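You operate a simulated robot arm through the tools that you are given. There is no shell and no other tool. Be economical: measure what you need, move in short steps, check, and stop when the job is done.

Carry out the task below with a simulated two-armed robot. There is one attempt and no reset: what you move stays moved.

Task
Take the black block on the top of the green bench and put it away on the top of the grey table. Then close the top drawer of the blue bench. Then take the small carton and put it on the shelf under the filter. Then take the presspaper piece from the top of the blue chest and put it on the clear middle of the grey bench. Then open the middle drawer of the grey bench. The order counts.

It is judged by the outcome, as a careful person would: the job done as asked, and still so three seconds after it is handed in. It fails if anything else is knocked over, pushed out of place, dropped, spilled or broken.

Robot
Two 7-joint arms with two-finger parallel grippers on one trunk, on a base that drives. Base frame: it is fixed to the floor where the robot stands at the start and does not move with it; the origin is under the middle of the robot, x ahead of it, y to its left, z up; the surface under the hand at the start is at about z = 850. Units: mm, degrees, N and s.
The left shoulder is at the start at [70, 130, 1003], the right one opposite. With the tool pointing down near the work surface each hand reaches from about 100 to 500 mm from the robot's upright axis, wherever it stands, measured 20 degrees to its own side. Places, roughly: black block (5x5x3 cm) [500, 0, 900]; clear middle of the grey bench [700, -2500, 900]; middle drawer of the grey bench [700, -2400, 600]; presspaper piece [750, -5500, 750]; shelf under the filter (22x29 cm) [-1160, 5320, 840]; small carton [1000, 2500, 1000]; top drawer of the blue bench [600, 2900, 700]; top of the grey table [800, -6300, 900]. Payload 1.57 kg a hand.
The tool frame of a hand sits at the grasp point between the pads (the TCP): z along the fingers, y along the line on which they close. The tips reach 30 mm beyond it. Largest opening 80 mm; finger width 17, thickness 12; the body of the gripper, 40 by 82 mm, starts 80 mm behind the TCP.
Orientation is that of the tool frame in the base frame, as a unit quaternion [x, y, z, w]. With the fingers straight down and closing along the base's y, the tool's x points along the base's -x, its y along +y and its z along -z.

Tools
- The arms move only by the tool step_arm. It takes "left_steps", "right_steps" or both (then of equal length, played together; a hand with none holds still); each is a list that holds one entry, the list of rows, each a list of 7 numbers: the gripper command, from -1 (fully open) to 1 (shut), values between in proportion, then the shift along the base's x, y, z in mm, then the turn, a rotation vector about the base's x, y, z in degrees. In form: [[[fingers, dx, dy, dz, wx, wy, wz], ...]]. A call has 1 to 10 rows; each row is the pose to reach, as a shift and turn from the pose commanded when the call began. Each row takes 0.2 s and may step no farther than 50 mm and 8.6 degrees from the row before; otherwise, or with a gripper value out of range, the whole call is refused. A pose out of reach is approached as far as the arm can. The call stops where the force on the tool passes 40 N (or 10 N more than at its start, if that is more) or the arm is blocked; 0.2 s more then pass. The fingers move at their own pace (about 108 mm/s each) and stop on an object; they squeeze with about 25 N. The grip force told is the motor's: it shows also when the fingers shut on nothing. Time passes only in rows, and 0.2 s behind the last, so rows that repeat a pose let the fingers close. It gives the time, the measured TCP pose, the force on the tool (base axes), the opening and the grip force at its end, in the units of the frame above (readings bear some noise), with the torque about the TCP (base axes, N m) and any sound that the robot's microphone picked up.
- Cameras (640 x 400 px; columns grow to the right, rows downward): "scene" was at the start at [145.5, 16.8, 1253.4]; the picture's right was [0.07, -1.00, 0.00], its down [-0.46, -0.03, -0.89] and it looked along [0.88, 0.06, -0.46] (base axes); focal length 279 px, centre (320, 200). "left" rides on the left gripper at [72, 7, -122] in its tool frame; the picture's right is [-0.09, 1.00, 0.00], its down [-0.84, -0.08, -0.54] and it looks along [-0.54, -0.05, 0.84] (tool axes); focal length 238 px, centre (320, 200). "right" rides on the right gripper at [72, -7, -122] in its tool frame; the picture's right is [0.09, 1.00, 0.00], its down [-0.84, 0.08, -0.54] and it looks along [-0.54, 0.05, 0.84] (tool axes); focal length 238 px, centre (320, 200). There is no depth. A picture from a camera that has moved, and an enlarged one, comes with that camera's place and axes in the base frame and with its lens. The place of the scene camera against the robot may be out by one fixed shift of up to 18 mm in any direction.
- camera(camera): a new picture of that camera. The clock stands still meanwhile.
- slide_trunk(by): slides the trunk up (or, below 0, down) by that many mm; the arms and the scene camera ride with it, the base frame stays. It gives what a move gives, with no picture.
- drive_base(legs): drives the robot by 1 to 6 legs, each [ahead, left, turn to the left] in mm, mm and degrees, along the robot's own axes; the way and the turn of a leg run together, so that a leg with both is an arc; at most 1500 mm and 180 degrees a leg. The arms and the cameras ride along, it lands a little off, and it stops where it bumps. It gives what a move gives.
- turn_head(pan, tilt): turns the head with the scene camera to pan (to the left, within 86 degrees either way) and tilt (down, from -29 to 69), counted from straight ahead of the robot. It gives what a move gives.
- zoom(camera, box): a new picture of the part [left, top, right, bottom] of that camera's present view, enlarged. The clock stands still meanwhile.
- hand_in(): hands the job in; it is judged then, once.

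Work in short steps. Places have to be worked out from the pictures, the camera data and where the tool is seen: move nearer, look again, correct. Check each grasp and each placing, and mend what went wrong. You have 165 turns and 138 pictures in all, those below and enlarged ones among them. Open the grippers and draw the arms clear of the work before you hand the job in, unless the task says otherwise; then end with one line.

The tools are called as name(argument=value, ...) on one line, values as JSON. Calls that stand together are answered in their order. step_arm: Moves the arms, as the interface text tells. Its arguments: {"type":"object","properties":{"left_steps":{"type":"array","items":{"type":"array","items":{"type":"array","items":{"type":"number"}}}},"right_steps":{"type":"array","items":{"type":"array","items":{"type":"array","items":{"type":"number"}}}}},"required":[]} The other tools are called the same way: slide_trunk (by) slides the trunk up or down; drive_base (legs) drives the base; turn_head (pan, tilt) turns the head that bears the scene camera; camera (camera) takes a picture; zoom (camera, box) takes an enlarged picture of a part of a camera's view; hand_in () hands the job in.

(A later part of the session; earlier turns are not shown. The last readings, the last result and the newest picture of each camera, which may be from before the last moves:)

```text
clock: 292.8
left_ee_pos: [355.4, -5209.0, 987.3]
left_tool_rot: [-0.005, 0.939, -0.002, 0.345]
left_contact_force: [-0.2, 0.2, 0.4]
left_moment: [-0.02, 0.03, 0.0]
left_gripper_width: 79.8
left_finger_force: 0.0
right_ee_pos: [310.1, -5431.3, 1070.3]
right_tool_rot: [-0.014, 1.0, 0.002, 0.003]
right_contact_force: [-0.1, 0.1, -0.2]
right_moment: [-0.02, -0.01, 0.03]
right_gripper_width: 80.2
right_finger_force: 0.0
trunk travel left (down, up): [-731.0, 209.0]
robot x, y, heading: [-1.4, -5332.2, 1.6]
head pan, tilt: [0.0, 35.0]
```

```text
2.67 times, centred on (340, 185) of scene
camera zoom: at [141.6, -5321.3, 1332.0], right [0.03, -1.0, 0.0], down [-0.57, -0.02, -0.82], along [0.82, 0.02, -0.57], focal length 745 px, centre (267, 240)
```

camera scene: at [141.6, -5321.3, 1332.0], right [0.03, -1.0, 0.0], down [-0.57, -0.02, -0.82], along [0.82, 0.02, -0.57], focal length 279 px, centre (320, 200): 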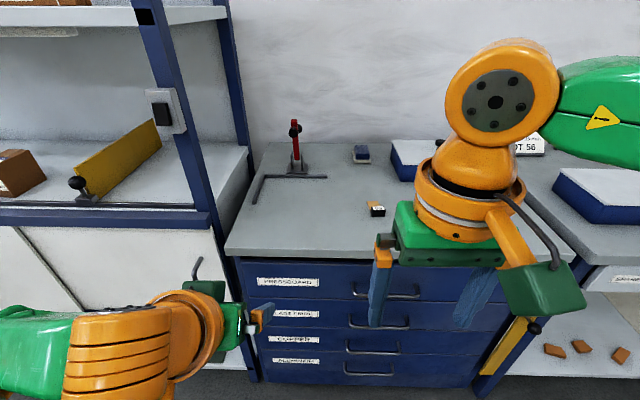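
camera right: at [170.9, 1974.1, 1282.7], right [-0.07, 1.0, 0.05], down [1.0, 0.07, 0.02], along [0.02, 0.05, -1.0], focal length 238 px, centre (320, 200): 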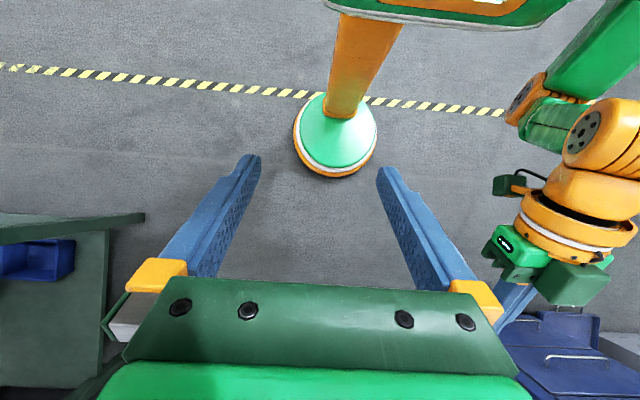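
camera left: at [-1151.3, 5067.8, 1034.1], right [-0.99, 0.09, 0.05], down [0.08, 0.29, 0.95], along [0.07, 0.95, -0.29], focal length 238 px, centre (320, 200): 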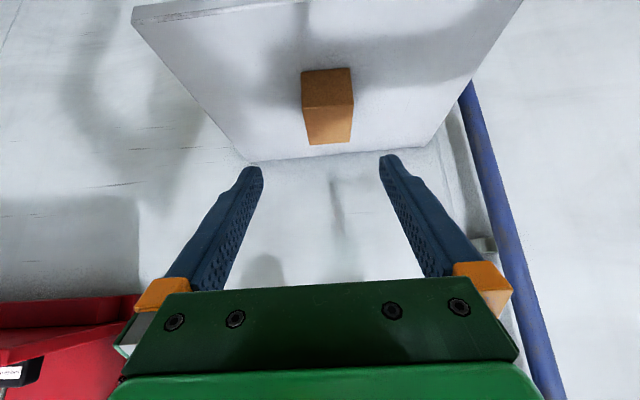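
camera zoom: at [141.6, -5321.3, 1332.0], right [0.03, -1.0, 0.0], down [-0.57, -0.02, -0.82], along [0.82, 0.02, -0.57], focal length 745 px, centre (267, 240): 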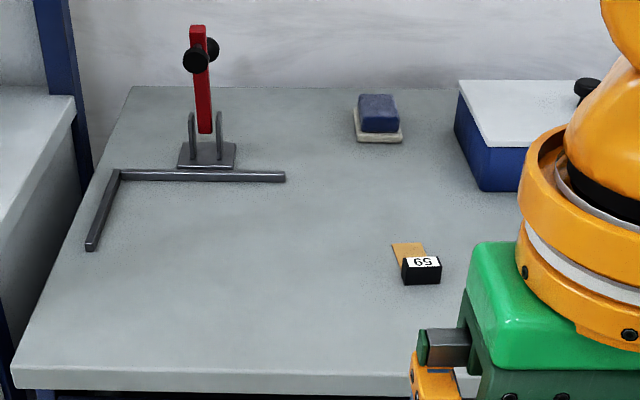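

The presspaper piece is a tan strip carrying a black tag "59", at roughly [780–830, −5475]. I'll drive closer for a second view to fix the heights.

drive_base(legs=[[170, -245, -1.6]])

turn_head(pan=15, tilt=45)

camera(camera="scene")

camera(camera="left")

```text
clock: 294.8
left_ee_pos: [530.7, -5458.2, 988.0]
left_tool_rot: [0.005, 0.939, -0.006, 0.344]
left_contact_force: [0.4, 0.2, -0.2]
left_moment: [-0.01, -0.05, 0.03]
left_gripper_width: 80.0
left_finger_force: 0.1
right_ee_pos: [481.9, -5679.2, 1070.3]
right_tool_rot: [-0.001, 1.0, 0.0, 0.003]
right_contact_force: [-0.4, -0.4, 0.6]
right_moment: [-0.03, -0.03, 0.03]
right_gripper_width: 80.1
right_finger_force: 0.0
trunk travel left (down, up): [-731.0, 209.0]
robot x, y, heading: [171.7, -5578.8, 0.3]
head pan, tilt: [0.0, 35.0]
```

```text
clock: 295.6
left_ee_pos: [532.7, -5459.7, 987.1]
left_tool_rot: [0.006, 0.939, -0.006, 0.345]
left_contact_force: [-0.8, 0.3, -0.1]
left_moment: [-0.03, -0.04, 0.01]
left_gripper_width: 80.0
left_finger_force: 0.0
right_ee_pos: [484.0, -5680.7, 1070.8]
right_tool_rot: [-0.002, 1.0, 0.002, 0.003]
right_contact_force: [0.0, -1.3, 0.0]
right_moment: [-0.02, -0.01, 0.01]
right_gripper_width: 79.9
right_finger_force: 0.1
trunk travel left (down, up): [-731.0, 209.0]
robot x, y, heading: [173.8, -5576.4, 0.2]
head pan, tilt: [15.0, 45.0]
```

```text
67 pictures are left
camera scene: at [307.0, -5546.0, 1317.1], right [0.26, -0.97, 0.0], down [-0.68, -0.18, -0.71], along [0.68, 0.19, -0.71], focal length 279 px, centre (320, 200)
```

scene: 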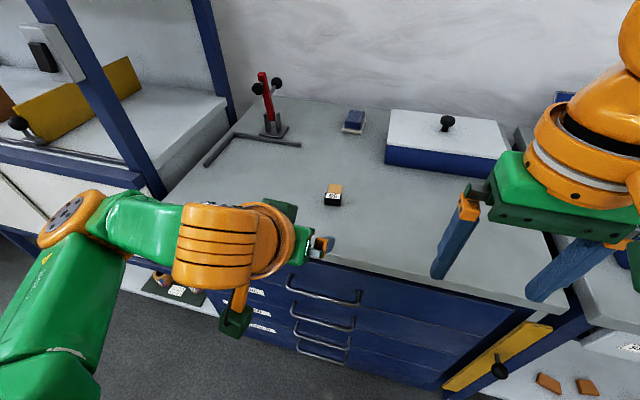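

```text
66 pictures are left
camera left: at [399.6, -5451.8, 1033.9], right [0.08, 0.99, 0.05], down [0.29, -0.08, 0.95], along [0.95, -0.07, -0.29], focal length 238 px, centre (320, 200)
```

left: 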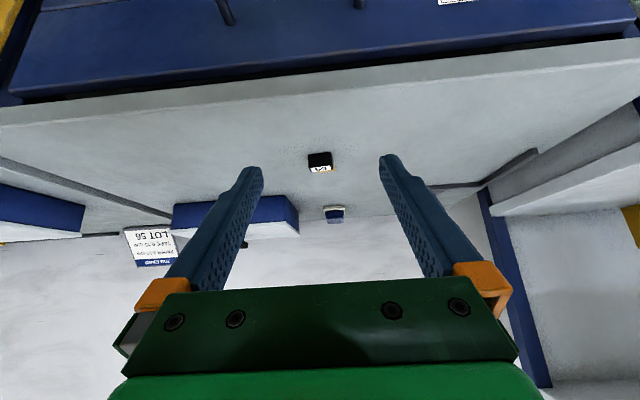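

Triangulation puts the tag at about [715, −5460], with its top near z≈890. I'll zoom with the wrist camera to see its shape.

zoom(camera="left", box=[270, 120, 370, 200])

zoom(camera="scene", box=[300, 165, 370, 225])

```text
5.00 times, centred on (320, 160) of left
camera zoom: at [399.6, -5451.8, 1033.9], right [0.08, 0.99, 0.05], down [0.29, -0.08, 0.95], along [0.95, -0.07, -0.29], focal length 1192 px, centre (320, 400)
```

zoom: 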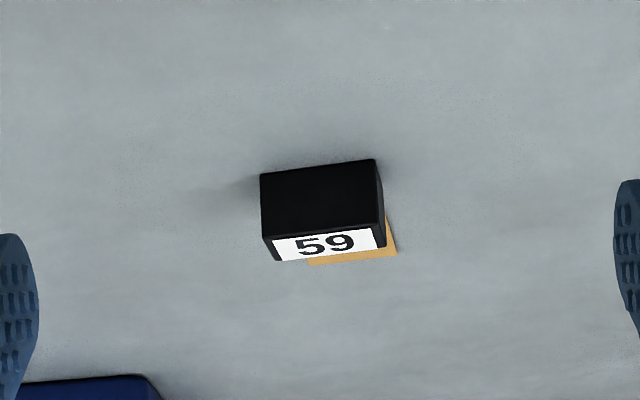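

```text
6.67 times, centred on (335, 195) of scene
camera zoom: at [307.0, -5546.0, 1317.1], right [0.26, -0.97, 0.0], down [-0.68, -0.18, -0.71], along [0.68, 0.19, -0.71], focal length 1862 px, centre (220, 233)
```

zoom: 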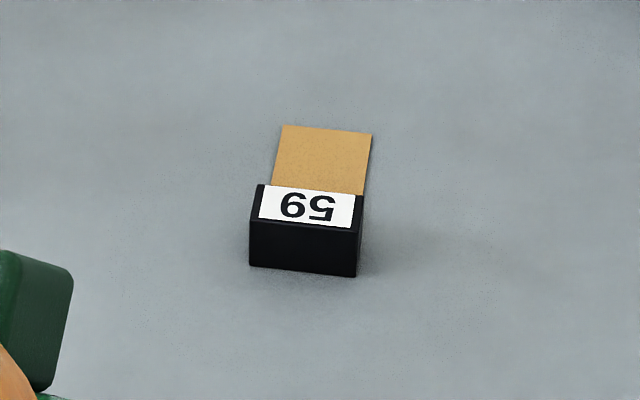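

The piece is a tan sheet with a black tag block (about 34×15×20 mm) at its near end, which makes a good grip. I'll drive 120 mm ahead, reduce the tilt to 20° and hover over it.

drive_base(legs=[[120, 0, 0]])

step_arm(left_steps=[[[-1, 5, 0, -10, 0, 7, 0], [-1, 15, 0, -25, 0, 14, 0], [-1, 25, 0, -40, 0, 20, 0], [-1, 35, 0, -50, 0, 20, 0], [-1, 35, 0, -50, 0, 20, 0]]])

camera(camera="left")

```text
clock: 296.8
left_ee_pos: [652.8, -5458.4, 988.9]
left_tool_rot: [0.006, 0.938, -0.006, 0.346]
left_contact_force: [-0.2, 0.2, -0.1]
left_moment: [0.01, 0.02, 0.02]
left_gripper_width: 80.1
left_finger_force: 0.1
right_ee_pos: [602.6, -5679.3, 1071.2]
right_tool_rot: [-0.002, 1.0, 0.001, 0.003]
right_contact_force: [0.2, 0.7, 0.8]
right_moment: [-0.01, -0.04, 0.03]
right_gripper_width: 80.1
right_finger_force: 0.1
trunk travel left (down, up): [-731.0, 209.0]
robot x, y, heading: [294.2, -5575.9, 0.3]
head pan, tilt: [15.0, 45.0]
```

```text
clock: 298.0
left_ee_pos: [688.6, -5458.9, 935.8]
left_tool_rot: [0.005, 0.985, -0.007, 0.175]
left_contact_force: [0.0, 0.5, 0.2]
left_moment: [-0.03, 0.0, 0.01]
left_gripper_width: 80.3
left_finger_force: 0.1
right_ee_pos: [604.4, -5679.0, 1070.8]
right_tool_rot: [-0.002, 1.0, 0.002, 0.002]
right_contact_force: [0.1, 0.0, -0.1]
right_moment: [-0.02, 0.01, 0.02]
right_gripper_width: 80.1
right_finger_force: 0.2
trunk travel left (down, up): [-731.0, 209.0]
robot x, y, heading: [295.5, -5577.9, 0.2]
head pan, tilt: [15.0, 45.0]
```

```text
63 pictures are left
camera left: at [579.4, -5450.5, 1025.9], right [0.1, 0.99, 0.02], down [0.6, -0.08, 0.8], along [0.8, -0.07, -0.6], focal length 238 px, centre (320, 200)
```

left: 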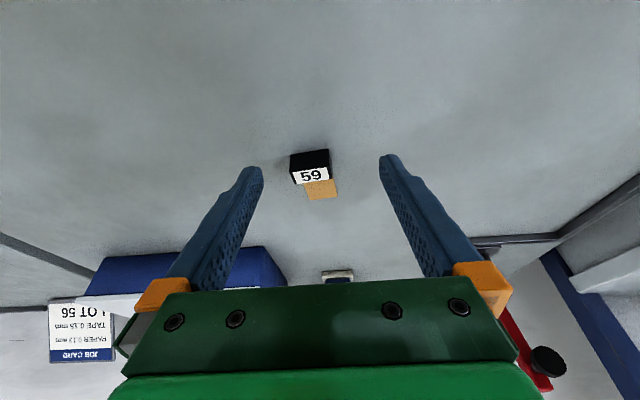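

Two wrist views put the tag's top at z≈880, x 729–748, centre y≈−5471, with the chest top at about 860. I'll descend onto the tag.

step_arm(left_steps=[[[-1, 20, -6, -10, 0, 0, 0], [-1, 38, -12, -20, 0, 0, 0], [-1, 41, -12, -30, 0, 0, 0], [-1, 41, -12, -35, 0, 0, 0], [-1, 41, -12, -35, 0, 0, 0]]])

camera(camera="left")

```text
clock: 299.2
left_ee_pos: [729.8, -5470.5, 900.7]
left_tool_rot: [0.004, 0.984, -0.007, 0.177]
left_contact_force: [-0.4, 0.4, -0.5]
left_moment: [0.01, -0.01, -0.01]
left_gripper_width: 79.9
left_finger_force: 0.0
right_ee_pos: [604.6, -5680.0, 1071.0]
right_tool_rot: [-0.002, 1.0, 0.001, 0.003]
right_contact_force: [-0.3, 0.2, 0.3]
right_moment: [0.01, 0.01, 0.03]
right_gripper_width: 79.9
right_finger_force: 0.1
trunk travel left (down, up): [-731.0, 209.0]
robot x, y, heading: [292.4, -5577.4, 0.3]
head pan, tilt: [15.0, 45.0]
```

```text
62 pictures are left
camera left: at [620.9, -5463.0, 991.1], right [0.1, 0.99, 0.02], down [0.6, -0.08, 0.8], along [0.8, -0.07, -0.6], focal length 238 px, centre (320, 200)
```

left: 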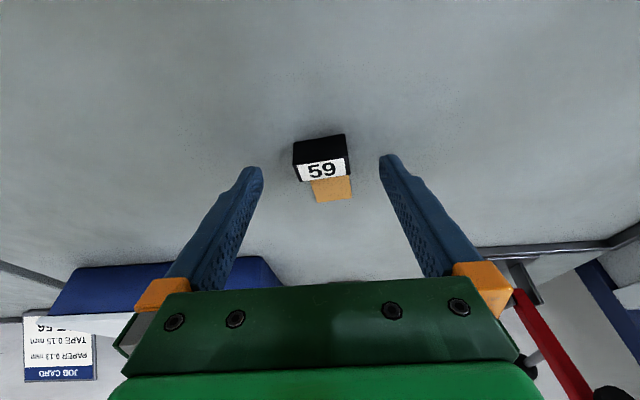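

It's centred. I'll lower in small steps to just above the chest top, then close.

step_arm(left_steps=[[[-1, 1, 1, -3, 0, 0, 0], [-1, 1, 1, -5, 0, 0, 0], [-1, 1, 1, -7, 0, 0, 0], [-1, 1, 1, -7, 0, 0, 0]]])

```text
clock: 300.2
left_ee_pos: [730.9, -5471.6, 894.4]
left_tool_rot: [0.004, 0.984, -0.007, 0.176]
left_contact_force: [0.0, 0.0, 0.5]
left_moment: [-0.01, -0.02, 0.04]
left_gripper_width: 80.0
left_finger_force: 0.0
right_ee_pos: [604.4, -5679.9, 1071.1]
right_tool_rot: [-0.002, 1.0, 0.001, 0.003]
right_contact_force: [0.5, 1.0, 0.2]
right_moment: [0.02, 0.02, 0.02]
right_gripper_width: 79.8
right_finger_force: 0.0
trunk travel left (down, up): [-731.0, 209.0]
robot x, y, heading: [293.6, -5576.8, 0.3]
head pan, tilt: [15.0, 45.0]
```

step_arm(left_steps=[[[-1, 0, 0, -2, 0, 0, 0], [-1, 0, 0, -4, 0, 0, 0], [-1, 0, 0, -6, 0, 0, 0], [-1, 0, 0, -8, 0, 0, 0]]])

```text
clock: 301.2
left_ee_pos: [729.8, -5470.7, 891.3]
left_tool_rot: [0.005, 0.983, -0.007, 0.181]
left_contact_force: [10.7, 4.4, 31.7]
left_moment: [1.45, -0.43, -0.42]
left_gripper_width: 79.9
left_finger_force: 0.0
right_ee_pos: [602.6, -5681.5, 1072.3]
right_tool_rot: [-0.001, 1.0, 0.002, 0.004]
right_contact_force: [0.7, 0.5, -0.3]
right_moment: [0.0, -0.04, 0.0]
right_gripper_width: 79.9
right_finger_force: 0.0
trunk travel left (down, up): [-731.0, 209.0]
robot x, y, heading: [295.1, -5575.1, 0.1]
head pan, tilt: [15.0, 45.0]
```

The tips touched the top at TCP z≈891. I'll back up 3 mm, close and lift gently.

step_arm(left_steps=[[[-1, 0, 0, 10, 0, 0, 0], [-1, 0, 0, 10, 0, 0, 0]]])

```text
clock: 301.8
left_ee_pos: [730.4, -5470.5, 897.0]
left_tool_rot: [0.004, 0.985, -0.007, 0.175]
left_contact_force: [-0.9, 0.8, -0.2]
left_moment: [-0.02, 0.03, 0.0]
left_gripper_width: 80.3
left_finger_force: 0.1
right_ee_pos: [604.8, -5680.8, 1070.7]
right_tool_rot: [-0.001, 1.0, 0.002, 0.002]
right_contact_force: [0.2, -0.1, -0.7]
right_moment: [-0.03, 0.01, -0.01]
right_gripper_width: 80.0
right_finger_force: 0.1
trunk travel left (down, up): [-731.0, 209.0]
robot x, y, heading: [297.2, -5573.8, 0.3]
head pan, tilt: [15.0, 45.0]
```

step_arm(left_steps=[[[-1, 0, 0, -3, 0, 0, 0], [0.3, 0, 0, -3, 0, 0, 0], [1, 0, 0, -3, 0, 0, 0], [1, 0, 0, -3, 0, 0, 0], [1, 0, 0, -3, 0, 0, 0], [1, 0, 0, 0, 0, 0, 0], [1, 0, 0, 5, 0, 0, 0], [1, 0, 0, 12, 0, 0, 0], [1, 0, 0, 22, 0, 0, 0], [1, 0, 0, 34, 0, 0, 0]]])

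camera(camera="left")

```text
clock: 304.0
left_ee_pos: [731.2, -5470.8, 932.4]
left_tool_rot: [0.005, 0.984, -0.006, 0.176]
left_contact_force: [0.4, 0.5, -0.5]
left_moment: [0.01, -0.03, 0.03]
left_gripper_width: 35.2
left_finger_force: 25.0
right_ee_pos: [605.3, -5680.3, 1070.3]
right_tool_rot: [-0.002, 1.0, 0.001, 0.002]
right_contact_force: [0.2, 0.5, -0.1]
right_moment: [-0.03, -0.03, 0.04]
right_gripper_width: 79.7
right_finger_force: 0.1
trunk travel left (down, up): [-731.0, 209.0]
robot x, y, heading: [295.9, -5578.5, 0.2]
head pan, tilt: [15.0, 45.0]
```

```text
61 pictures are left
camera left: at [621.8, -5462.2, 1022.1], right [0.1, 0.99, 0.02], down [0.6, -0.08, 0.8], along [0.8, -0.07, -0.6], focal length 238 px, centre (320, 200)
```

left: 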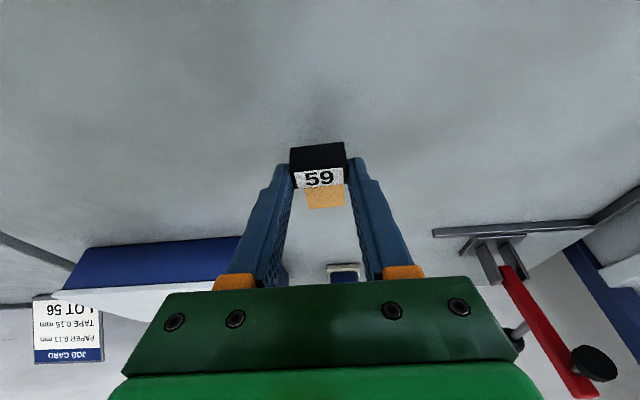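

The piece is held (35 mm tag). I'll raise and tuck it, back off, and drive to the grey bench.

step_arm(left_steps=[[[1, -10, 0, 10, 0, 0, 0], [1, -25, 3, 22, 0, 0, 0], [1, -40, 6, 36, 0, 0, 0], [1, -55, 9, 50, 0, 0, 0], [1, -70, 12, 62, 0, 0, 0], [1, -80, 14, 70, 0, 0, 0]]])

drive_base(legs=[[-320, 0, 0], [0, 1450, 0], [-80, 1420, 0]])

turn_head(pan=-10, tilt=30)

camera(camera="scene")

```text
clock: 305.4
left_ee_pos: [650.5, -5456.6, 1000.6]
left_tool_rot: [0.005, 0.984, -0.007, 0.176]
left_contact_force: [0.6, -0.7, -1.5]
left_moment: [-0.04, 0.02, 0.01]
left_gripper_width: 34.6
left_finger_force: 24.5
right_ee_pos: [604.9, -5680.9, 1070.5]
right_tool_rot: [-0.002, 1.0, 0.001, 0.003]
right_contact_force: [-1.1, -1.0, 0.0]
right_moment: [-0.01, -0.04, 0.0]
right_gripper_width: 80.0
right_finger_force: 0.1
trunk travel left (down, up): [-731.0, 209.0]
robot x, y, heading: [292.4, -5577.2, 0.0]
head pan, tilt: [15.0, 45.0]
```

```text
clock: 321.0
left_ee_pos: [277.8, -2597.0, 1001.0]
left_tool_rot: [0.011, 0.984, -0.008, 0.175]
left_contact_force: [-0.4, -0.2, -0.5]
left_moment: [0.04, 0.02, 0.02]
left_gripper_width: 35.0
left_finger_force: 25.4
right_ee_pos: [228.3, -2819.6, 1071.6]
right_tool_rot: [0.006, 1.0, 0.002, 0.003]
right_contact_force: [0.0, 0.2, -0.8]
right_moment: [0.0, -0.01, -0.03]
right_gripper_width: 79.7
right_finger_force: 0.1
trunk travel left (down, up): [-731.0, 209.0]
robot x, y, heading: [-79.5, -2712.5, -0.7]
head pan, tilt: [15.0, 45.0]
```

```text
clock: 321.9
left_ee_pos: [277.3, -2596.3, 1001.5]
left_tool_rot: [0.012, 0.984, -0.008, 0.177]
left_contact_force: [0.4, 0.6, -0.1]
left_moment: [0.03, 0.02, -0.02]
left_gripper_width: 35.0
left_finger_force: 25.2
right_ee_pos: [227.7, -2819.8, 1071.2]
right_tool_rot: [0.006, 1.0, 0.001, 0.003]
right_contact_force: [0.0, 0.4, 0.1]
right_moment: [0.01, 0.0, -0.05]
right_gripper_width: 80.0
right_finger_force: 0.0
trunk travel left (down, up): [-731.0, 209.0]
robot x, y, heading: [-80.0, -2712.2, -0.7]
head pan, tilt: [-10.0, 30.0]
```

```text
60 pictures are left
camera scene: at [63.2, -2719.0, 1339.7], right [-0.18, -0.98, 0.0], down [-0.49, 0.09, -0.87], along [0.85, -0.16, -0.5], focal length 279 px, centre (320, 200)
```

scene: 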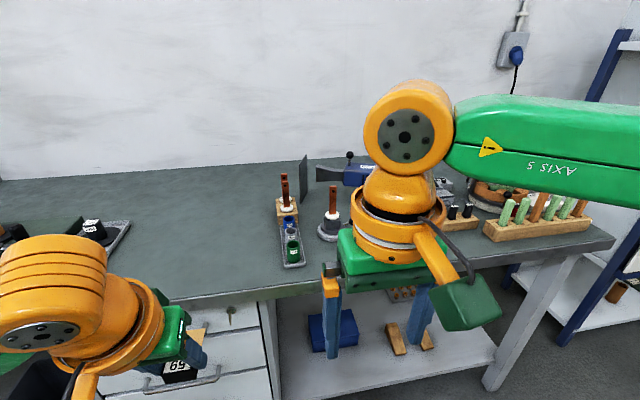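

The clear middle of the grey bench lies between the tray on the left and the holder, around [650, −2500]. I'll pan left for a proper look.

turn_head(pan=25, tilt=25)

camera(camera="scene")

camera(camera="left")

```text
clock: 322.9
left_ee_pos: [276.8, -2597.2, 1000.0]
left_tool_rot: [0.011, 0.984, -0.008, 0.176]
left_contact_force: [-1.1, -0.5, -0.3]
left_moment: [0.02, 0.03, -0.01]
left_gripper_width: 35.1
left_finger_force: 25.5
right_ee_pos: [228.5, -2819.6, 1070.2]
right_tool_rot: [0.007, 1.0, 0.002, 0.003]
right_contact_force: [0.0, -0.5, 0.6]
right_moment: [0.03, -0.01, 0.0]
right_gripper_width: 80.1
right_finger_force: 0.2
trunk travel left (down, up): [-731.0, 209.0]
robot x, y, heading: [-82.1, -2716.5, -0.7]
head pan, tilt: [25.0, 25.0]
```

```text
59 pictures are left
camera scene: at [58.3, -2664.6, 1347.7], right [0.41, -0.91, 0.0], down [-0.39, -0.17, -0.91], along [0.83, 0.37, -0.42], focal length 279 px, centre (320, 200)
```

scene: 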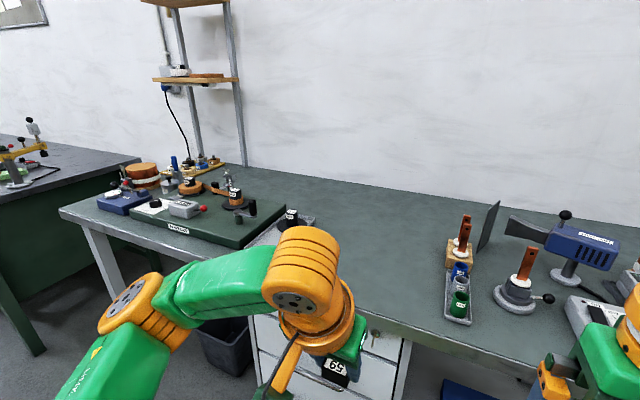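

```text
58 pictures are left
camera left: at [168.7, -2587.0, 1090.2], right [0.11, 0.99, 0.02], down [0.6, -0.08, 0.8], along [0.8, -0.08, -0.6], focal length 238 px, centre (320, 200)
```

left: 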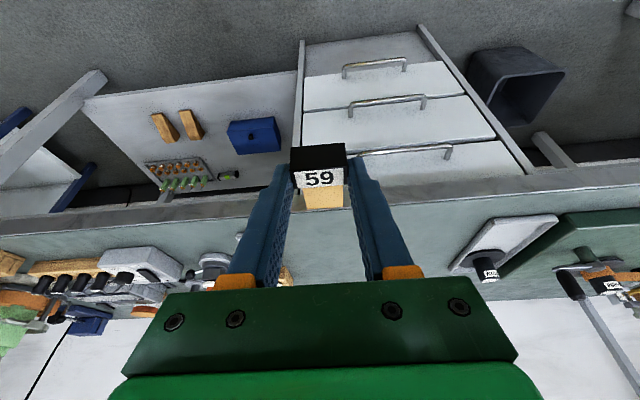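

The clear middle spans about y −2330 to −2720. I'll aim the piece at [690, −2525] and drive in.

drive_base(legs=[[0, 80, 0.7], [300, 0, 0]])

camera(camera="left")

camera(camera="scene")

```text
clock: 325.6
left_ee_pos: [576.6, -2513.4, 1001.8]
left_tool_rot: [0.005, 0.984, -0.007, 0.177]
left_contact_force: [-0.7, -0.6, 0.3]
left_moment: [0.0, -0.02, -0.02]
left_gripper_width: 34.9
left_finger_force: 24.7
right_ee_pos: [529.4, -2735.9, 1071.1]
right_tool_rot: [-0.002, 1.0, 0.002, 0.003]
right_contact_force: [0.0, 1.0, -0.1]
right_moment: [0.0, -0.03, -0.01]
right_gripper_width: 79.8
right_finger_force: 0.1
trunk travel left (down, up): [-731.0, 209.0]
robot x, y, heading: [220.8, -2629.7, 0.0]
head pan, tilt: [25.0, 25.0]
```

```text
57 pictures are left
camera left: at [467.8, -2504.3, 1090.5], right [0.1, 0.99, 0.02], down [0.6, -0.08, 0.8], along [0.8, -0.07, -0.6], focal length 238 px, centre (320, 200)
```

left: 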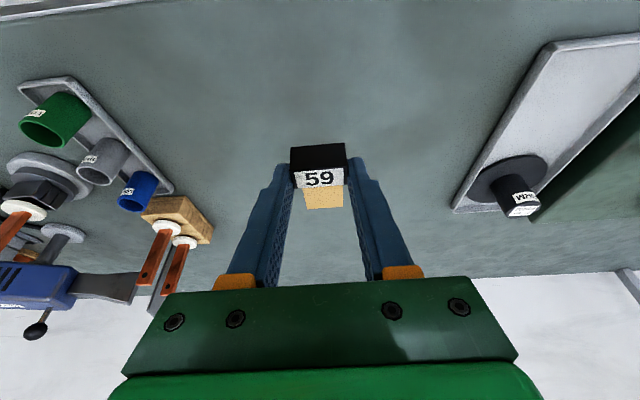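

```text
56 pictures are left
camera scene: at [358.3, -2583.4, 1347.9], right [0.43, -0.9, 0.0], down [-0.38, -0.18, -0.91], along [0.82, 0.39, -0.42], focal length 279 px, centre (320, 200)
```

scene: 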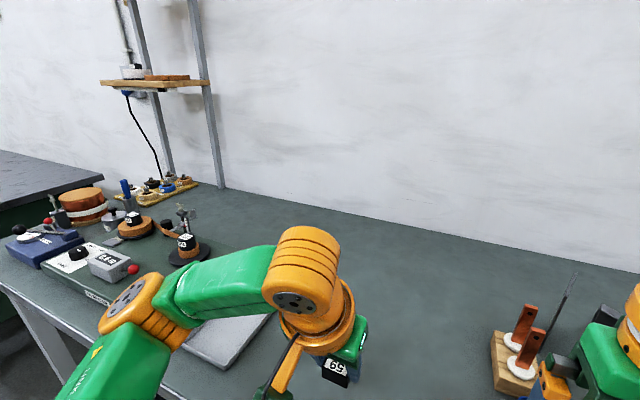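

The area is clear. I'll move over the spot and lower part-way, then feel for the surface.

step_arm(left_steps=[[[1, 10, 0, -5, 0, 0, 0], [1, 25, -2, -14, 0, 0, 0], [1, 42, -4, -25, 0, 0, 0], [1, 58, -6, -37, 0, 0, 0], [1, 72, -8, -48, 0, 0, 0], [1, 82, -8, -58, 0, 0, 0], [1, 86, -8, -64, 0, 0, 0], [1, 86, -8, -70, 0, 0, 0]]])

camera(camera="left")

```text
clock: 327.4
left_ee_pos: [664.7, -2520.3, 930.0]
left_tool_rot: [0.005, 0.984, -0.007, 0.177]
left_contact_force: [0.6, -0.1, 0.0]
left_moment: [0.01, 0.02, 0.01]
left_gripper_width: 35.0
left_finger_force: 25.0
right_ee_pos: [531.6, -2735.9, 1070.5]
right_tool_rot: [-0.002, 1.0, 0.0, 0.003]
right_contact_force: [-0.2, 0.1, -0.9]
right_moment: [0.04, -0.03, 0.01]
right_gripper_width: 80.1
right_finger_force: 0.1
trunk travel left (down, up): [-731.0, 209.0]
robot x, y, heading: [217.6, -2632.4, 0.3]
head pan, tilt: [25.0, 25.0]
```

```text
55 pictures are left
camera left: at [555.7, -2511.9, 1020.0], right [0.1, 0.99, 0.02], down [0.6, -0.08, 0.8], along [0.8, -0.07, -0.6], focal length 238 px, centre (320, 200)
```

left: 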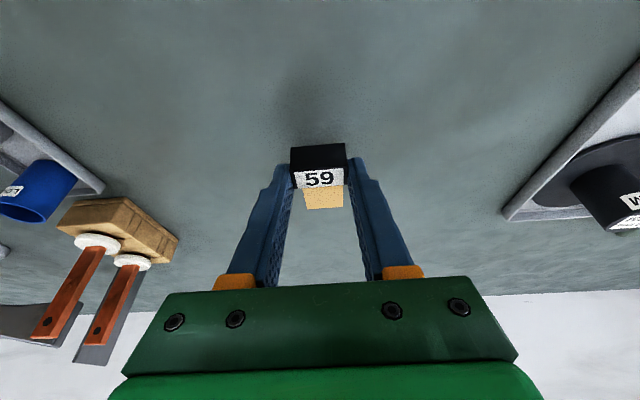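

Now I'll lower in small rows until contact.

step_arm(left_steps=[[[1, 0, 0, -4, 0, 0, 0], [1, 0, 0, -8, 0, 0, 0], [1, 0, 0, -12, 0, 0, 0], [1, 0, 0, -16, 0, 0, 0], [1, 0, 0, -19, 0, 0, 0], [1, 0, 0, -22, 0, 0, 0], [1, 0, 0, -25, 0, 0, 0], [1, 0, 0, -28, 0, 0, 0], [1, 0, 0, -30, 0, 0, 0], [1, 0, 0, -32, 0, 0, 0]]])

```text
clock: 329.6
left_ee_pos: [663.6, -2520.4, 897.8]
left_tool_rot: [0.005, 0.984, -0.007, 0.176]
left_contact_force: [0.8, -0.6, -0.7]
left_moment: [0.01, -0.02, 0.01]
left_gripper_width: 34.9
left_finger_force: 24.2
right_ee_pos: [532.4, -2735.3, 1070.7]
right_tool_rot: [-0.001, 1.0, 0.002, 0.003]
right_contact_force: [-0.1, 0.0, -0.2]
right_moment: [0.03, 0.0, -0.01]
right_gripper_width: 79.9
right_finger_force: 0.0
trunk travel left (down, up): [-731.0, 209.0]
robot x, y, heading: [225.3, -2631.3, 0.1]
head pan, tilt: [25.0, 25.0]
```

step_arm(left_steps=[[[1, 0, 0, -1.5, 0, 0, 0], [1, 0, 0, -3, 0, 0, 0], [1, 0, 0, -4.5, 0, 0, 0], [1, 0, 0, -6, 0, 0, 0], [1, 0, 0, -7.5, 0, 0, 0]]])

```text
clock: 330.9
left_ee_pos: [664.1, -2520.0, 893.7]
left_tool_rot: [0.004, 0.984, -0.007, 0.178]
left_contact_force: [3.1, 1.9, 14.2]
left_moment: [0.31, -0.13, -0.07]
left_gripper_width: 35.2
left_finger_force: 25.1
right_ee_pos: [529.5, -2736.3, 1070.6]
right_tool_rot: [-0.002, 1.0, 0.002, 0.004]
right_contact_force: [-0.2, -0.1, 0.0]
right_moment: [-0.01, 0.03, -0.02]
right_gripper_width: 79.9
right_finger_force: 0.0
trunk travel left (down, up): [-731.0, 209.0]
robot x, y, heading: [224.0, -2630.8, 0.3]
head pan, tilt: [25.0, 25.0]
```

It's resting on the bench with 14 N of contact. I'll open and rise.

step_arm(left_steps=[[[1, 0, 0, 3, 0, 0, 0], [0.3, 0, 0, 3, 0, 0, 0], [-0.5, 0, 0, 3, 0, 0, 0], [-1, 0, 0, 4, 0, 0, 0], [-1, 0, 0, 4, 0, 0, 0], [-1, -5, 0, 25, 0, 0, 0], [-1, -18, 0, 65, 0, 0, 0], [-1, -40, 5, 105, 0, 0, 0]]])

camera(camera="left")

```text
clock: 332.6
left_ee_pos: [622.1, -2514.4, 994.4]
left_tool_rot: [0.004, 0.984, -0.006, 0.176]
left_contact_force: [-0.2, -0.2, -0.8]
left_moment: [0.01, -0.01, 0.0]
left_gripper_width: 80.0
left_finger_force: 0.2
right_ee_pos: [530.7, -2735.4, 1070.6]
right_tool_rot: [-0.001, 1.0, 0.001, 0.004]
right_contact_force: [0.0, -0.6, 0.7]
right_moment: [-0.01, -0.03, -0.01]
right_gripper_width: 80.1
right_finger_force: 0.0
trunk travel left (down, up): [-731.0, 209.0]
robot x, y, heading: [224.2, -2633.1, 0.2]
head pan, tilt: [25.0, 25.0]
```

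```text
54 pictures are left
camera left: at [512.3, -2507.2, 1084.6], right [0.1, 1.0, 0.02], down [0.6, -0.07, 0.8], along [0.8, -0.06, -0.6], focal length 238 px, centre (320, 200)
```

left: 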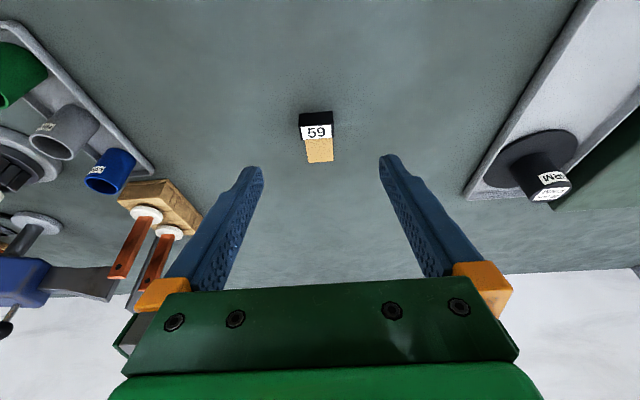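

The piece lies flat on the clear middle. Last job is the middle drawer: I'll back off, lower the trunk, and look at the drawers.

step_arm(left_steps=[[[-1, -30, 5, 10, 0, 0, 0], [-1, -60, 10, 10, 0, 0, 0]]])

drive_base(legs=[[-400, 0, 0]])

slide_trunk(by=-330)

turn_head(pan=5, tilt=25)

camera(camera="scene")

```text
clock: 333.2
left_ee_pos: [561.0, -2505.5, 1006.6]
left_tool_rot: [0.005, 0.984, -0.007, 0.177]
left_contact_force: [-0.3, -1.1, -0.2]
left_moment: [0.0, -0.01, -0.01]
left_gripper_width: 80.0
left_finger_force: 0.1
right_ee_pos: [529.6, -2735.3, 1072.5]
right_tool_rot: [-0.002, 1.0, 0.002, 0.004]
right_contact_force: [-0.6, 0.3, -1.0]
right_moment: [0.0, -0.05, 0.0]
right_gripper_width: 80.0
right_finger_force: 0.1
trunk travel left (down, up): [-731.0, 209.0]
robot x, y, heading: [222.8, -2630.9, 0.5]
head pan, tilt: [25.0, 25.0]
```

```text
clock: 335.7
left_ee_pos: [170.5, -2508.0, 1004.9]
left_tool_rot: [0.008, 0.985, -0.007, 0.175]
left_contact_force: [-0.1, -0.5, -0.3]
left_moment: [-0.01, 0.03, 0.05]
left_gripper_width: 79.9
left_finger_force: 0.1
right_ee_pos: [137.6, -2737.5, 1070.0]
right_tool_rot: [0.002, 1.0, 0.001, 0.002]
right_contact_force: [0.1, 0.2, -0.6]
right_moment: [-0.03, 0.02, 0.04]
right_gripper_width: 80.0
right_finger_force: 0.1
trunk travel left (down, up): [-731.0, 209.0]
robot x, y, heading: [-174.8, -2632.7, -0.6]
head pan, tilt: [25.0, 25.0]
```

```text
clock: 339.0
left_ee_pos: [169.1, -2508.7, 674.9]
left_tool_rot: [0.009, 0.984, -0.008, 0.176]
left_contact_force: [1.0, -0.8, 0.0]
left_moment: [0.02, -0.01, 0.02]
left_gripper_width: 79.7
left_finger_force: 0.1
right_ee_pos: [136.4, -2737.3, 740.4]
right_tool_rot: [0.003, 1.0, 0.001, 0.002]
right_contact_force: [0.7, 0.9, 0.4]
right_moment: [0.0, -0.03, 0.01]
right_gripper_width: 80.0
right_finger_force: 0.1
trunk travel left (down, up): [-401.0, 539.0]
robot x, y, heading: [-168.5, -2632.8, -0.1]
head pan, tilt: [25.0, 25.0]
```

```text
clock: 339.8
left_ee_pos: [170.2, -2509.4, 675.2]
left_tool_rot: [0.009, 0.984, -0.007, 0.176]
left_contact_force: [0.4, 0.3, 1.5]
left_moment: [-0.01, -0.02, -0.01]
left_gripper_width: 80.4
left_finger_force: 0.1
right_ee_pos: [135.6, -2739.8, 741.7]
right_tool_rot: [0.004, 1.0, 0.001, 0.003]
right_contact_force: [-0.2, 0.9, -0.1]
right_moment: [-0.03, 0.01, -0.04]
right_gripper_width: 79.9
right_finger_force: 0.1
trunk travel left (down, up): [-401.0, 539.0]
robot x, y, heading: [-171.8, -2632.8, -0.3]
head pan, tilt: [5.0, 25.0]
```

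```text
53 pictures are left
camera scene: at [-26.2, -2614.9, 1017.7], right [0.08, -1.0, 0.0], down [-0.42, -0.03, -0.91], along [0.9, 0.07, -0.42], focal length 279 px, centre (320, 200)
```

scene: 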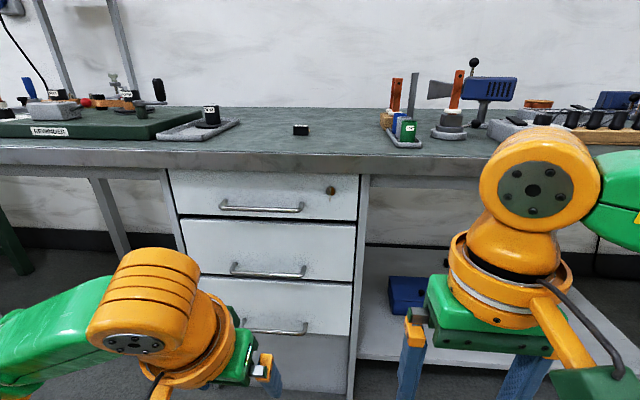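

The three drawers are visible; the middle handle is at about [460, −2460, 610]. I'll lay the left hand horizontal first, then roll it so the fingers close vertically on the bar.

step_arm(left_steps=[[[-1, 10, 0, -8, 0, -8, 0], [-1, 20, 0, -16, 0, -16, 0], [-1, 30, 0, -24, 0, -24, 0], [-1, 40, 0, -32, 0, -32, 0], [-1, 50, 0, -40, 0, -40, 0], [-1, 60, 0, -48, 0, -48, 0], [-1, 70, 0, -56, 0, -56, 0], [-1, 80, 0, -62, 0, -64, 0], [-1, 90, 0, -65, 0, -70, 0], [-1, 90, 0, -65, 0, -70, 0]]])

step_arm(left_steps=[[[-1, 0, 0, 0, 8.4, 0, 0], [-1, 0, 0, 0, 16.8, 0, 0], [-1, 0, 0, 0, 25.2, 0, 0], [-1, 0, 0, 0, 33.6, 0, 0], [-1, 0, 0, 0, 42, 0, 0], [-1, 0, 0, 0, 50, 0, 0]]])

```text
clock: 342.0
left_ee_pos: [259.9, -2508.8, 610.7]
left_tool_rot: [0.012, 0.705, -0.001, 0.709]
left_contact_force: [0.5, -0.6, -0.6]
left_moment: [-0.01, -0.01, 0.02]
left_gripper_width: 80.2
left_finger_force: 0.0
left hand out of reach, approached as far as the arm can: row 3, 4, 5, 6
right_ee_pos: [136.7, -2736.9, 741.5]
right_tool_rot: [0.003, 1.0, 0.002, 0.003]
right_contact_force: [-0.4, 0.5, -0.1]
right_moment: [-0.01, -0.01, 0.01]
right_gripper_width: 79.9
right_finger_force: 0.1
trunk travel left (down, up): [-401.0, 539.0]
robot x, y, heading: [-176.6, -2632.3, -0.2]
head pan, tilt: [5.0, 25.0]
```

```text
clock: 343.4
left_ee_pos: [261.0, -2507.9, 610.0]
left_tool_rot: [0.311, 0.639, 0.297, 0.637]
left_contact_force: [-0.5, 0.4, 0.3]
left_moment: [0.01, -0.02, 0.01]
left_gripper_width: 79.9
left_finger_force: 0.0
right_ee_pos: [135.2, -2738.2, 740.6]
right_tool_rot: [0.003, 1.0, 0.001, 0.003]
right_contact_force: [0.1, -0.1, -0.5]
right_moment: [0.02, 0.02, 0.03]
right_gripper_width: 80.1
right_finger_force: 0.2
trunk travel left (down, up): [-401.0, 539.0]
robot x, y, heading: [-173.8, -2634.0, -0.4]
head pan, tilt: [5.0, 25.0]
```

Rolling works. I'll finish the roll to 90° and look with the wrist camera.

step_arm(left_steps=[[[-1, 0, 0, 0, 8.4, 0, 0], [-1, 0, 0, 0, 16.8, 0, 0], [-1, 0, 0, 0, 25.2, 0, 0], [-1, 0, 0, 0, 33.6, 0, 0], [-1, 0, 0, 0, 40, 0, 0], [-1, 0, 0, 0, 40, 0, 0]]])

camera(camera="left")

camera(camera="scene")

```text
clock: 344.8
left_ee_pos: [259.8, -2508.8, 610.0]
left_tool_rot: [0.509, 0.499, 0.499, 0.493]
left_contact_force: [-0.4, 0.0, 0.6]
left_moment: [-0.01, -0.03, 0.0]
left_gripper_width: 80.0
left_finger_force: 0.1
right_ee_pos: [136.1, -2738.3, 740.1]
right_tool_rot: [0.003, 1.0, 0.002, 0.002]
right_contact_force: [0.5, 0.5, -0.2]
right_moment: [0.02, 0.0, 0.01]
right_gripper_width: 79.9
right_finger_force: 0.0
trunk travel left (down, up): [-401.0, 539.0]
robot x, y, heading: [-172.3, -2638.7, -0.4]
head pan, tilt: [5.0, 25.0]
```

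```text
52 pictures are left
camera left: at [138.4, -2437.0, 620.2], right [0.02, -0.11, 0.99], down [-0.55, -0.83, -0.08], along [0.84, -0.54, -0.07], focal length 238 px, centre (320, 200)
```

left: 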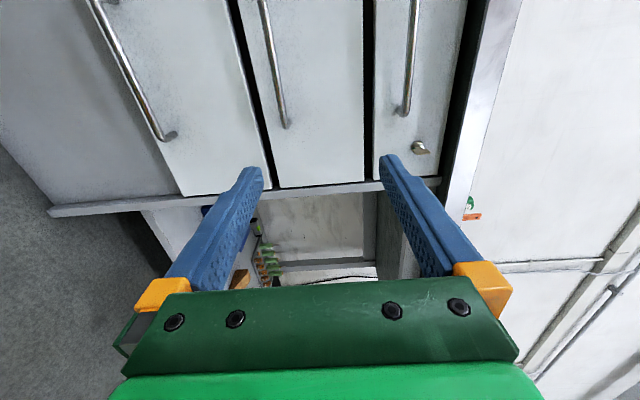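

```text
51 pictures are left
camera scene: at [-26.2, -2615.0, 1017.7], right [0.08, -1.0, 0.0], down [-0.42, -0.03, -0.91], along [0.9, 0.07, -0.42], focal length 279 px, centre (320, 200)
```

scene: 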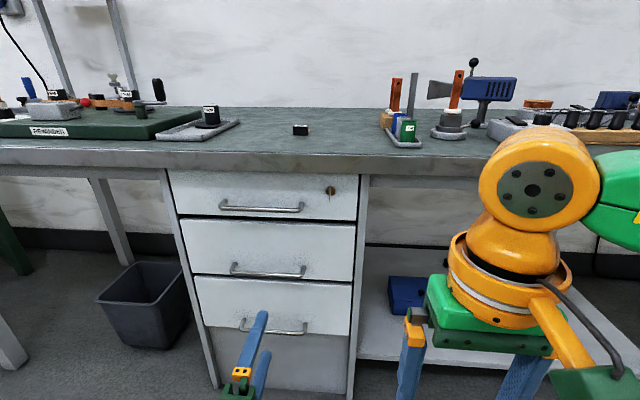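

Matching both views puts the middle handle bar at x≈510, z≈558, y from −2535 to −2350. I'll lower the trunk by 50, shift left 68 and drive nearer before checking again.

slide_trunk(by=-50)

drive_base(legs=[[130, 68, 0.4]])

camera(camera="left")

camera(camera="scene")

```text
clock: 345.7
left_ee_pos: [258.8, -2508.5, 561.0]
left_tool_rot: [0.509, 0.499, 0.499, 0.493]
left_contact_force: [0.1, 0.7, 0.7]
left_moment: [-0.03, 0.0, 0.01]
left_gripper_width: 80.0
left_finger_force: 0.1
right_ee_pos: [136.1, -2738.0, 691.2]
right_tool_rot: [0.002, 1.0, 0.002, 0.002]
right_contact_force: [0.5, -0.1, 0.4]
right_moment: [0.02, -0.01, 0.0]
right_gripper_width: 80.1
right_finger_force: 0.1
trunk travel left (down, up): [-351.0, 589.0]
robot x, y, heading: [-170.4, -2632.9, -0.4]
head pan, tilt: [5.0, 25.0]
```

```text
clock: 347.1
left_ee_pos: [385.9, -2436.1, 560.9]
left_tool_rot: [0.508, 0.501, 0.499, 0.492]
left_contact_force: [0.0, -0.2, -0.1]
left_moment: [-0.03, -0.02, 0.0]
left_gripper_width: 79.9
left_finger_force: 0.1
right_ee_pos: [265.8, -2666.7, 689.7]
right_tool_rot: [-0.001, 1.0, 0.001, 0.003]
right_contact_force: [0.6, 0.0, -0.3]
right_moment: [0.0, 0.02, 0.0]
right_gripper_width: 79.8
right_finger_force: 0.1
trunk travel left (down, up): [-351.0, 589.0]
robot x, y, heading: [-42.3, -2564.6, 0.1]
head pan, tilt: [5.0, 25.0]
```

```text
50 pictures are left
camera left: at [265.5, -2365.7, 569.9], right [0.02, -0.11, 0.99], down [-0.54, -0.84, -0.08], along [0.84, -0.54, -0.07], focal length 238 px, centre (320, 200)
```

left: 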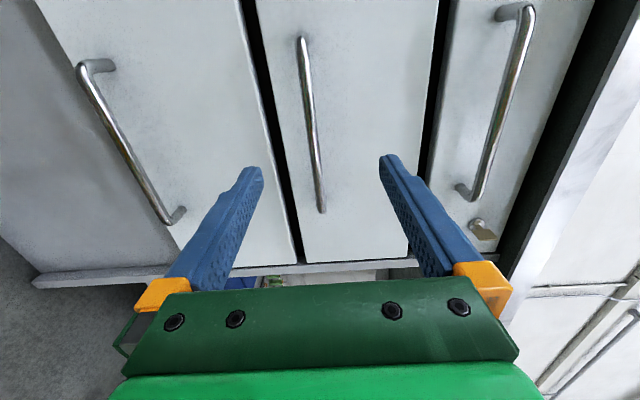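

```text
49 pictures are left
camera scene: at [102.5, -2544.8, 967.6], right [0.09, -1.0, 0.0], down [-0.42, -0.04, -0.91], along [0.9, 0.08, -0.42], focal length 279 px, centre (320, 200)
```

scene: 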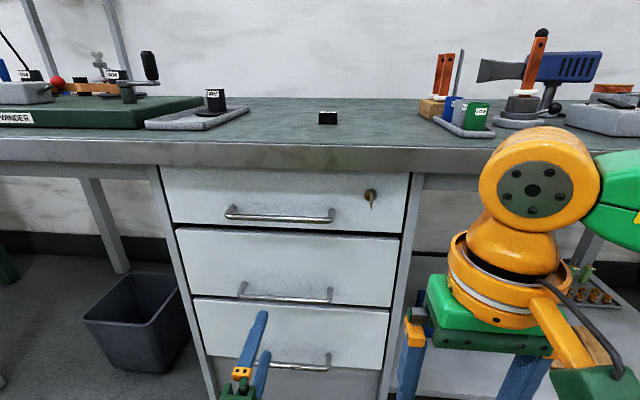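

The middle handle bar resolves to x≈508, z≈551, and I'm centred on its length. I'll lower 10 mm, drive 95 mm ahead and check.

step_arm(left_steps=[[[-1, 0, 0, -5, 0, 0, 0], [-1, 0, 0, -10, 0, 0, 0], [-1, 0, 0, -10, 0, 0, 0]]])

drive_base(legs=[[90, 0, 0]])

camera(camera="left")

```text
clock: 347.9
left_ee_pos: [388.0, -2436.7, 549.9]
left_tool_rot: [0.508, 0.501, 0.5, 0.491]
left_contact_force: [0.1, -0.4, 0.8]
left_moment: [-0.01, -0.02, 0.01]
left_gripper_width: 80.2
left_finger_force: 0.1
right_ee_pos: [265.1, -2667.8, 691.2]
right_tool_rot: [-0.001, 1.0, 0.002, 0.003]
right_contact_force: [-0.1, -0.4, -0.2]
right_moment: [0.01, 0.02, 0.0]
right_gripper_width: 80.1
right_finger_force: 0.1
trunk travel left (down, up): [-351.0, 589.0]
robot x, y, heading: [-44.8, -2565.2, -0.1]
head pan, tilt: [5.0, 25.0]
```

```text
clock: 349.0
left_ee_pos: [476.0, -2436.9, 550.0]
left_tool_rot: [0.506, 0.502, 0.5, 0.491]
left_contact_force: [0.6, 0.2, -0.1]
left_moment: [0.01, -0.02, -0.01]
left_gripper_width: 80.0
left_finger_force: 0.2
right_ee_pos: [355.8, -2667.0, 689.9]
right_tool_rot: [-0.001, 1.0, 0.001, 0.002]
right_contact_force: [1.1, 0.0, -1.5]
right_moment: [-0.02, 0.01, 0.0]
right_gripper_width: 79.9
right_finger_force: 0.1
trunk travel left (down, up): [-351.0, 589.0]
robot x, y, heading: [49.4, -2566.1, 0.4]
head pan, tilt: [5.0, 25.0]
```

```text
48 pictures are left
camera left: at [355.5, -2365.8, 560.2], right [0.02, -0.11, 0.99], down [-0.54, -0.84, -0.08], along [0.84, -0.54, -0.07], focal length 238 px, centre (320, 200)
```

left: 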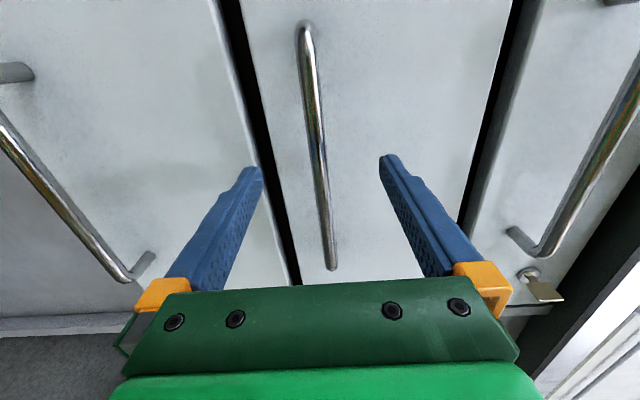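

The bar lies right between the fingertips. I'll advance 18 mm and close on it.

step_arm(left_steps=[[[-1, 6, 0, 0, 0, 0, 0], [-1, 12, 0, 0, 0, 0, 0], [-1, 18, 0, 0, 0, 0, 0], [-1, 18, 0, 0, 0, 0, 0], [0, 18, 0, 0, 0, 0, 0], [1, 18, 0, 0, 0, 0, 0], [1, 18, 0, 0, 0, 0, 0], [1, 18, 0, 0, 0, 0, 0]]])

camera(camera="left")

```text
clock: 350.8
left_ee_pos: [494.7, -2437.7, 550.5]
left_tool_rot: [0.507, 0.502, 0.499, 0.492]
left_contact_force: [0.6, -0.6, 1.8]
left_moment: [-0.48, -0.02, 0.01]
left_gripper_width: 11.8
left_finger_force: 29.4
right_ee_pos: [354.9, -2667.7, 690.9]
right_tool_rot: [-0.001, 1.0, 0.0, 0.003]
right_contact_force: [-0.2, 0.5, 0.2]
right_moment: [-0.02, 0.01, 0.0]
right_gripper_width: 80.0
right_finger_force: 0.0
trunk travel left (down, up): [-351.0, 589.0]
robot x, y, heading: [45.2, -2560.9, 0.2]
head pan, tilt: [5.0, 25.0]
```

```text
47 pictures are left
camera left: at [373.7, -2365.4, 560.0], right [0.02, -0.11, 0.99], down [-0.54, -0.84, -0.08], along [0.84, -0.54, -0.07], focal length 238 px, centre (320, 200)
```

left: 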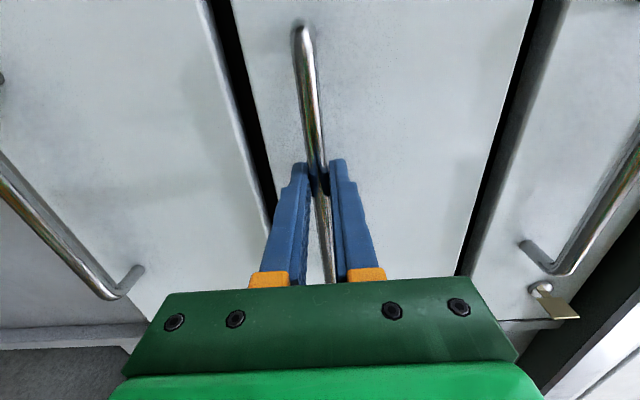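

The bar is gripped (11.8 mm). I'll pull by driving straight back.

drive_base(legs=[[-120, 0, 0]])

camera(camera="left")

camera(camera="scene")

```text
clock: 352.0
left_ee_pos: [375.2, -2436.2, 550.5]
left_tool_rot: [0.508, 0.5, 0.5, 0.492]
left_contact_force: [-0.6, 5.2, 1.6]
left_moment: [-0.44, -0.03, 0.64]
left_gripper_width: 11.3
left_finger_force: 29.3
right_ee_pos: [233.2, -2666.5, 691.3]
right_tool_rot: [-0.001, 1.0, 0.0, 0.003]
right_contact_force: [0.1, -0.2, -0.3]
right_moment: [0.02, 0.0, 0.0]
right_gripper_width: 80.1
right_finger_force: 0.0
trunk travel left (down, up): [-351.0, 589.0]
robot x, y, heading: [-74.2, -2564.9, -0.3]
head pan, tilt: [5.0, 25.0]
```

```text
46 pictures are left
camera left: at [252.4, -2365.3, 559.9], right [0.02, -0.11, 0.99], down [-0.54, -0.84, -0.08], along [0.84, -0.54, -0.07], focal length 238 px, centre (320, 200)
```

left: 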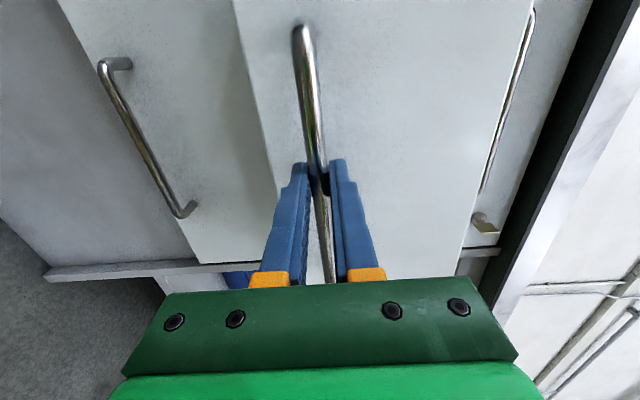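

```text
45 pictures are left
camera scene: at [70.2, -2544.0, 967.8], right [0.09, -1.0, 0.0], down [-0.42, -0.04, -0.91], along [0.9, 0.08, -0.42], focal length 279 px, centre (320, 200)
```

scene: 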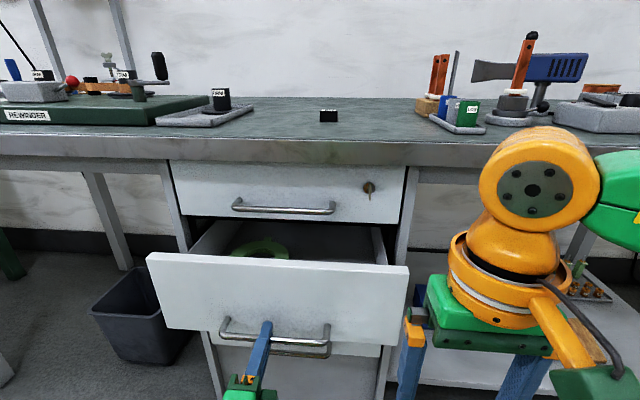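

The drawer follows and is 120 mm out. I'll pull another 80 mm so it is clearly open.

drive_base(legs=[[-80, 0, 0.3]])

camera(camera="scene")

```text
clock: 353.1
left_ee_pos: [293.2, -2437.0, 550.4]
left_tool_rot: [0.507, 0.502, 0.501, 0.49]
left_contact_force: [-0.5, -9.5, -1.0]
left_moment: [-0.55, -0.02, -0.77]
left_gripper_width: 11.9
left_finger_force: 29.7
right_ee_pos: [154.2, -2667.8, 689.1]
right_tool_rot: [-0.003, 1.0, 0.001, 0.003]
right_contact_force: [0.3, -0.4, -0.1]
right_moment: [0.01, 0.01, 0.02]
right_gripper_width: 79.7
right_finger_force: 0.0
trunk travel left (down, up): [-351.0, 589.0]
robot x, y, heading: [-158.1, -2562.0, 0.1]
head pan, tilt: [5.0, 25.0]
```

```text
44 pictures are left
camera scene: at [-9.2, -2546.1, 967.7], right [0.09, -1.0, 0.0], down [-0.42, -0.04, -0.91], along [0.9, 0.08, -0.42], focal length 279 px, centre (320, 200)
```

scene: 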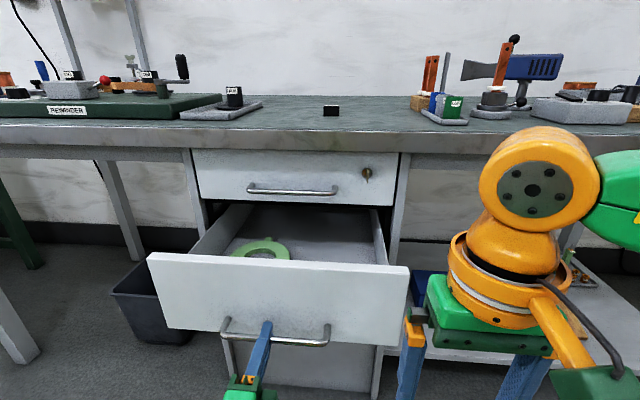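

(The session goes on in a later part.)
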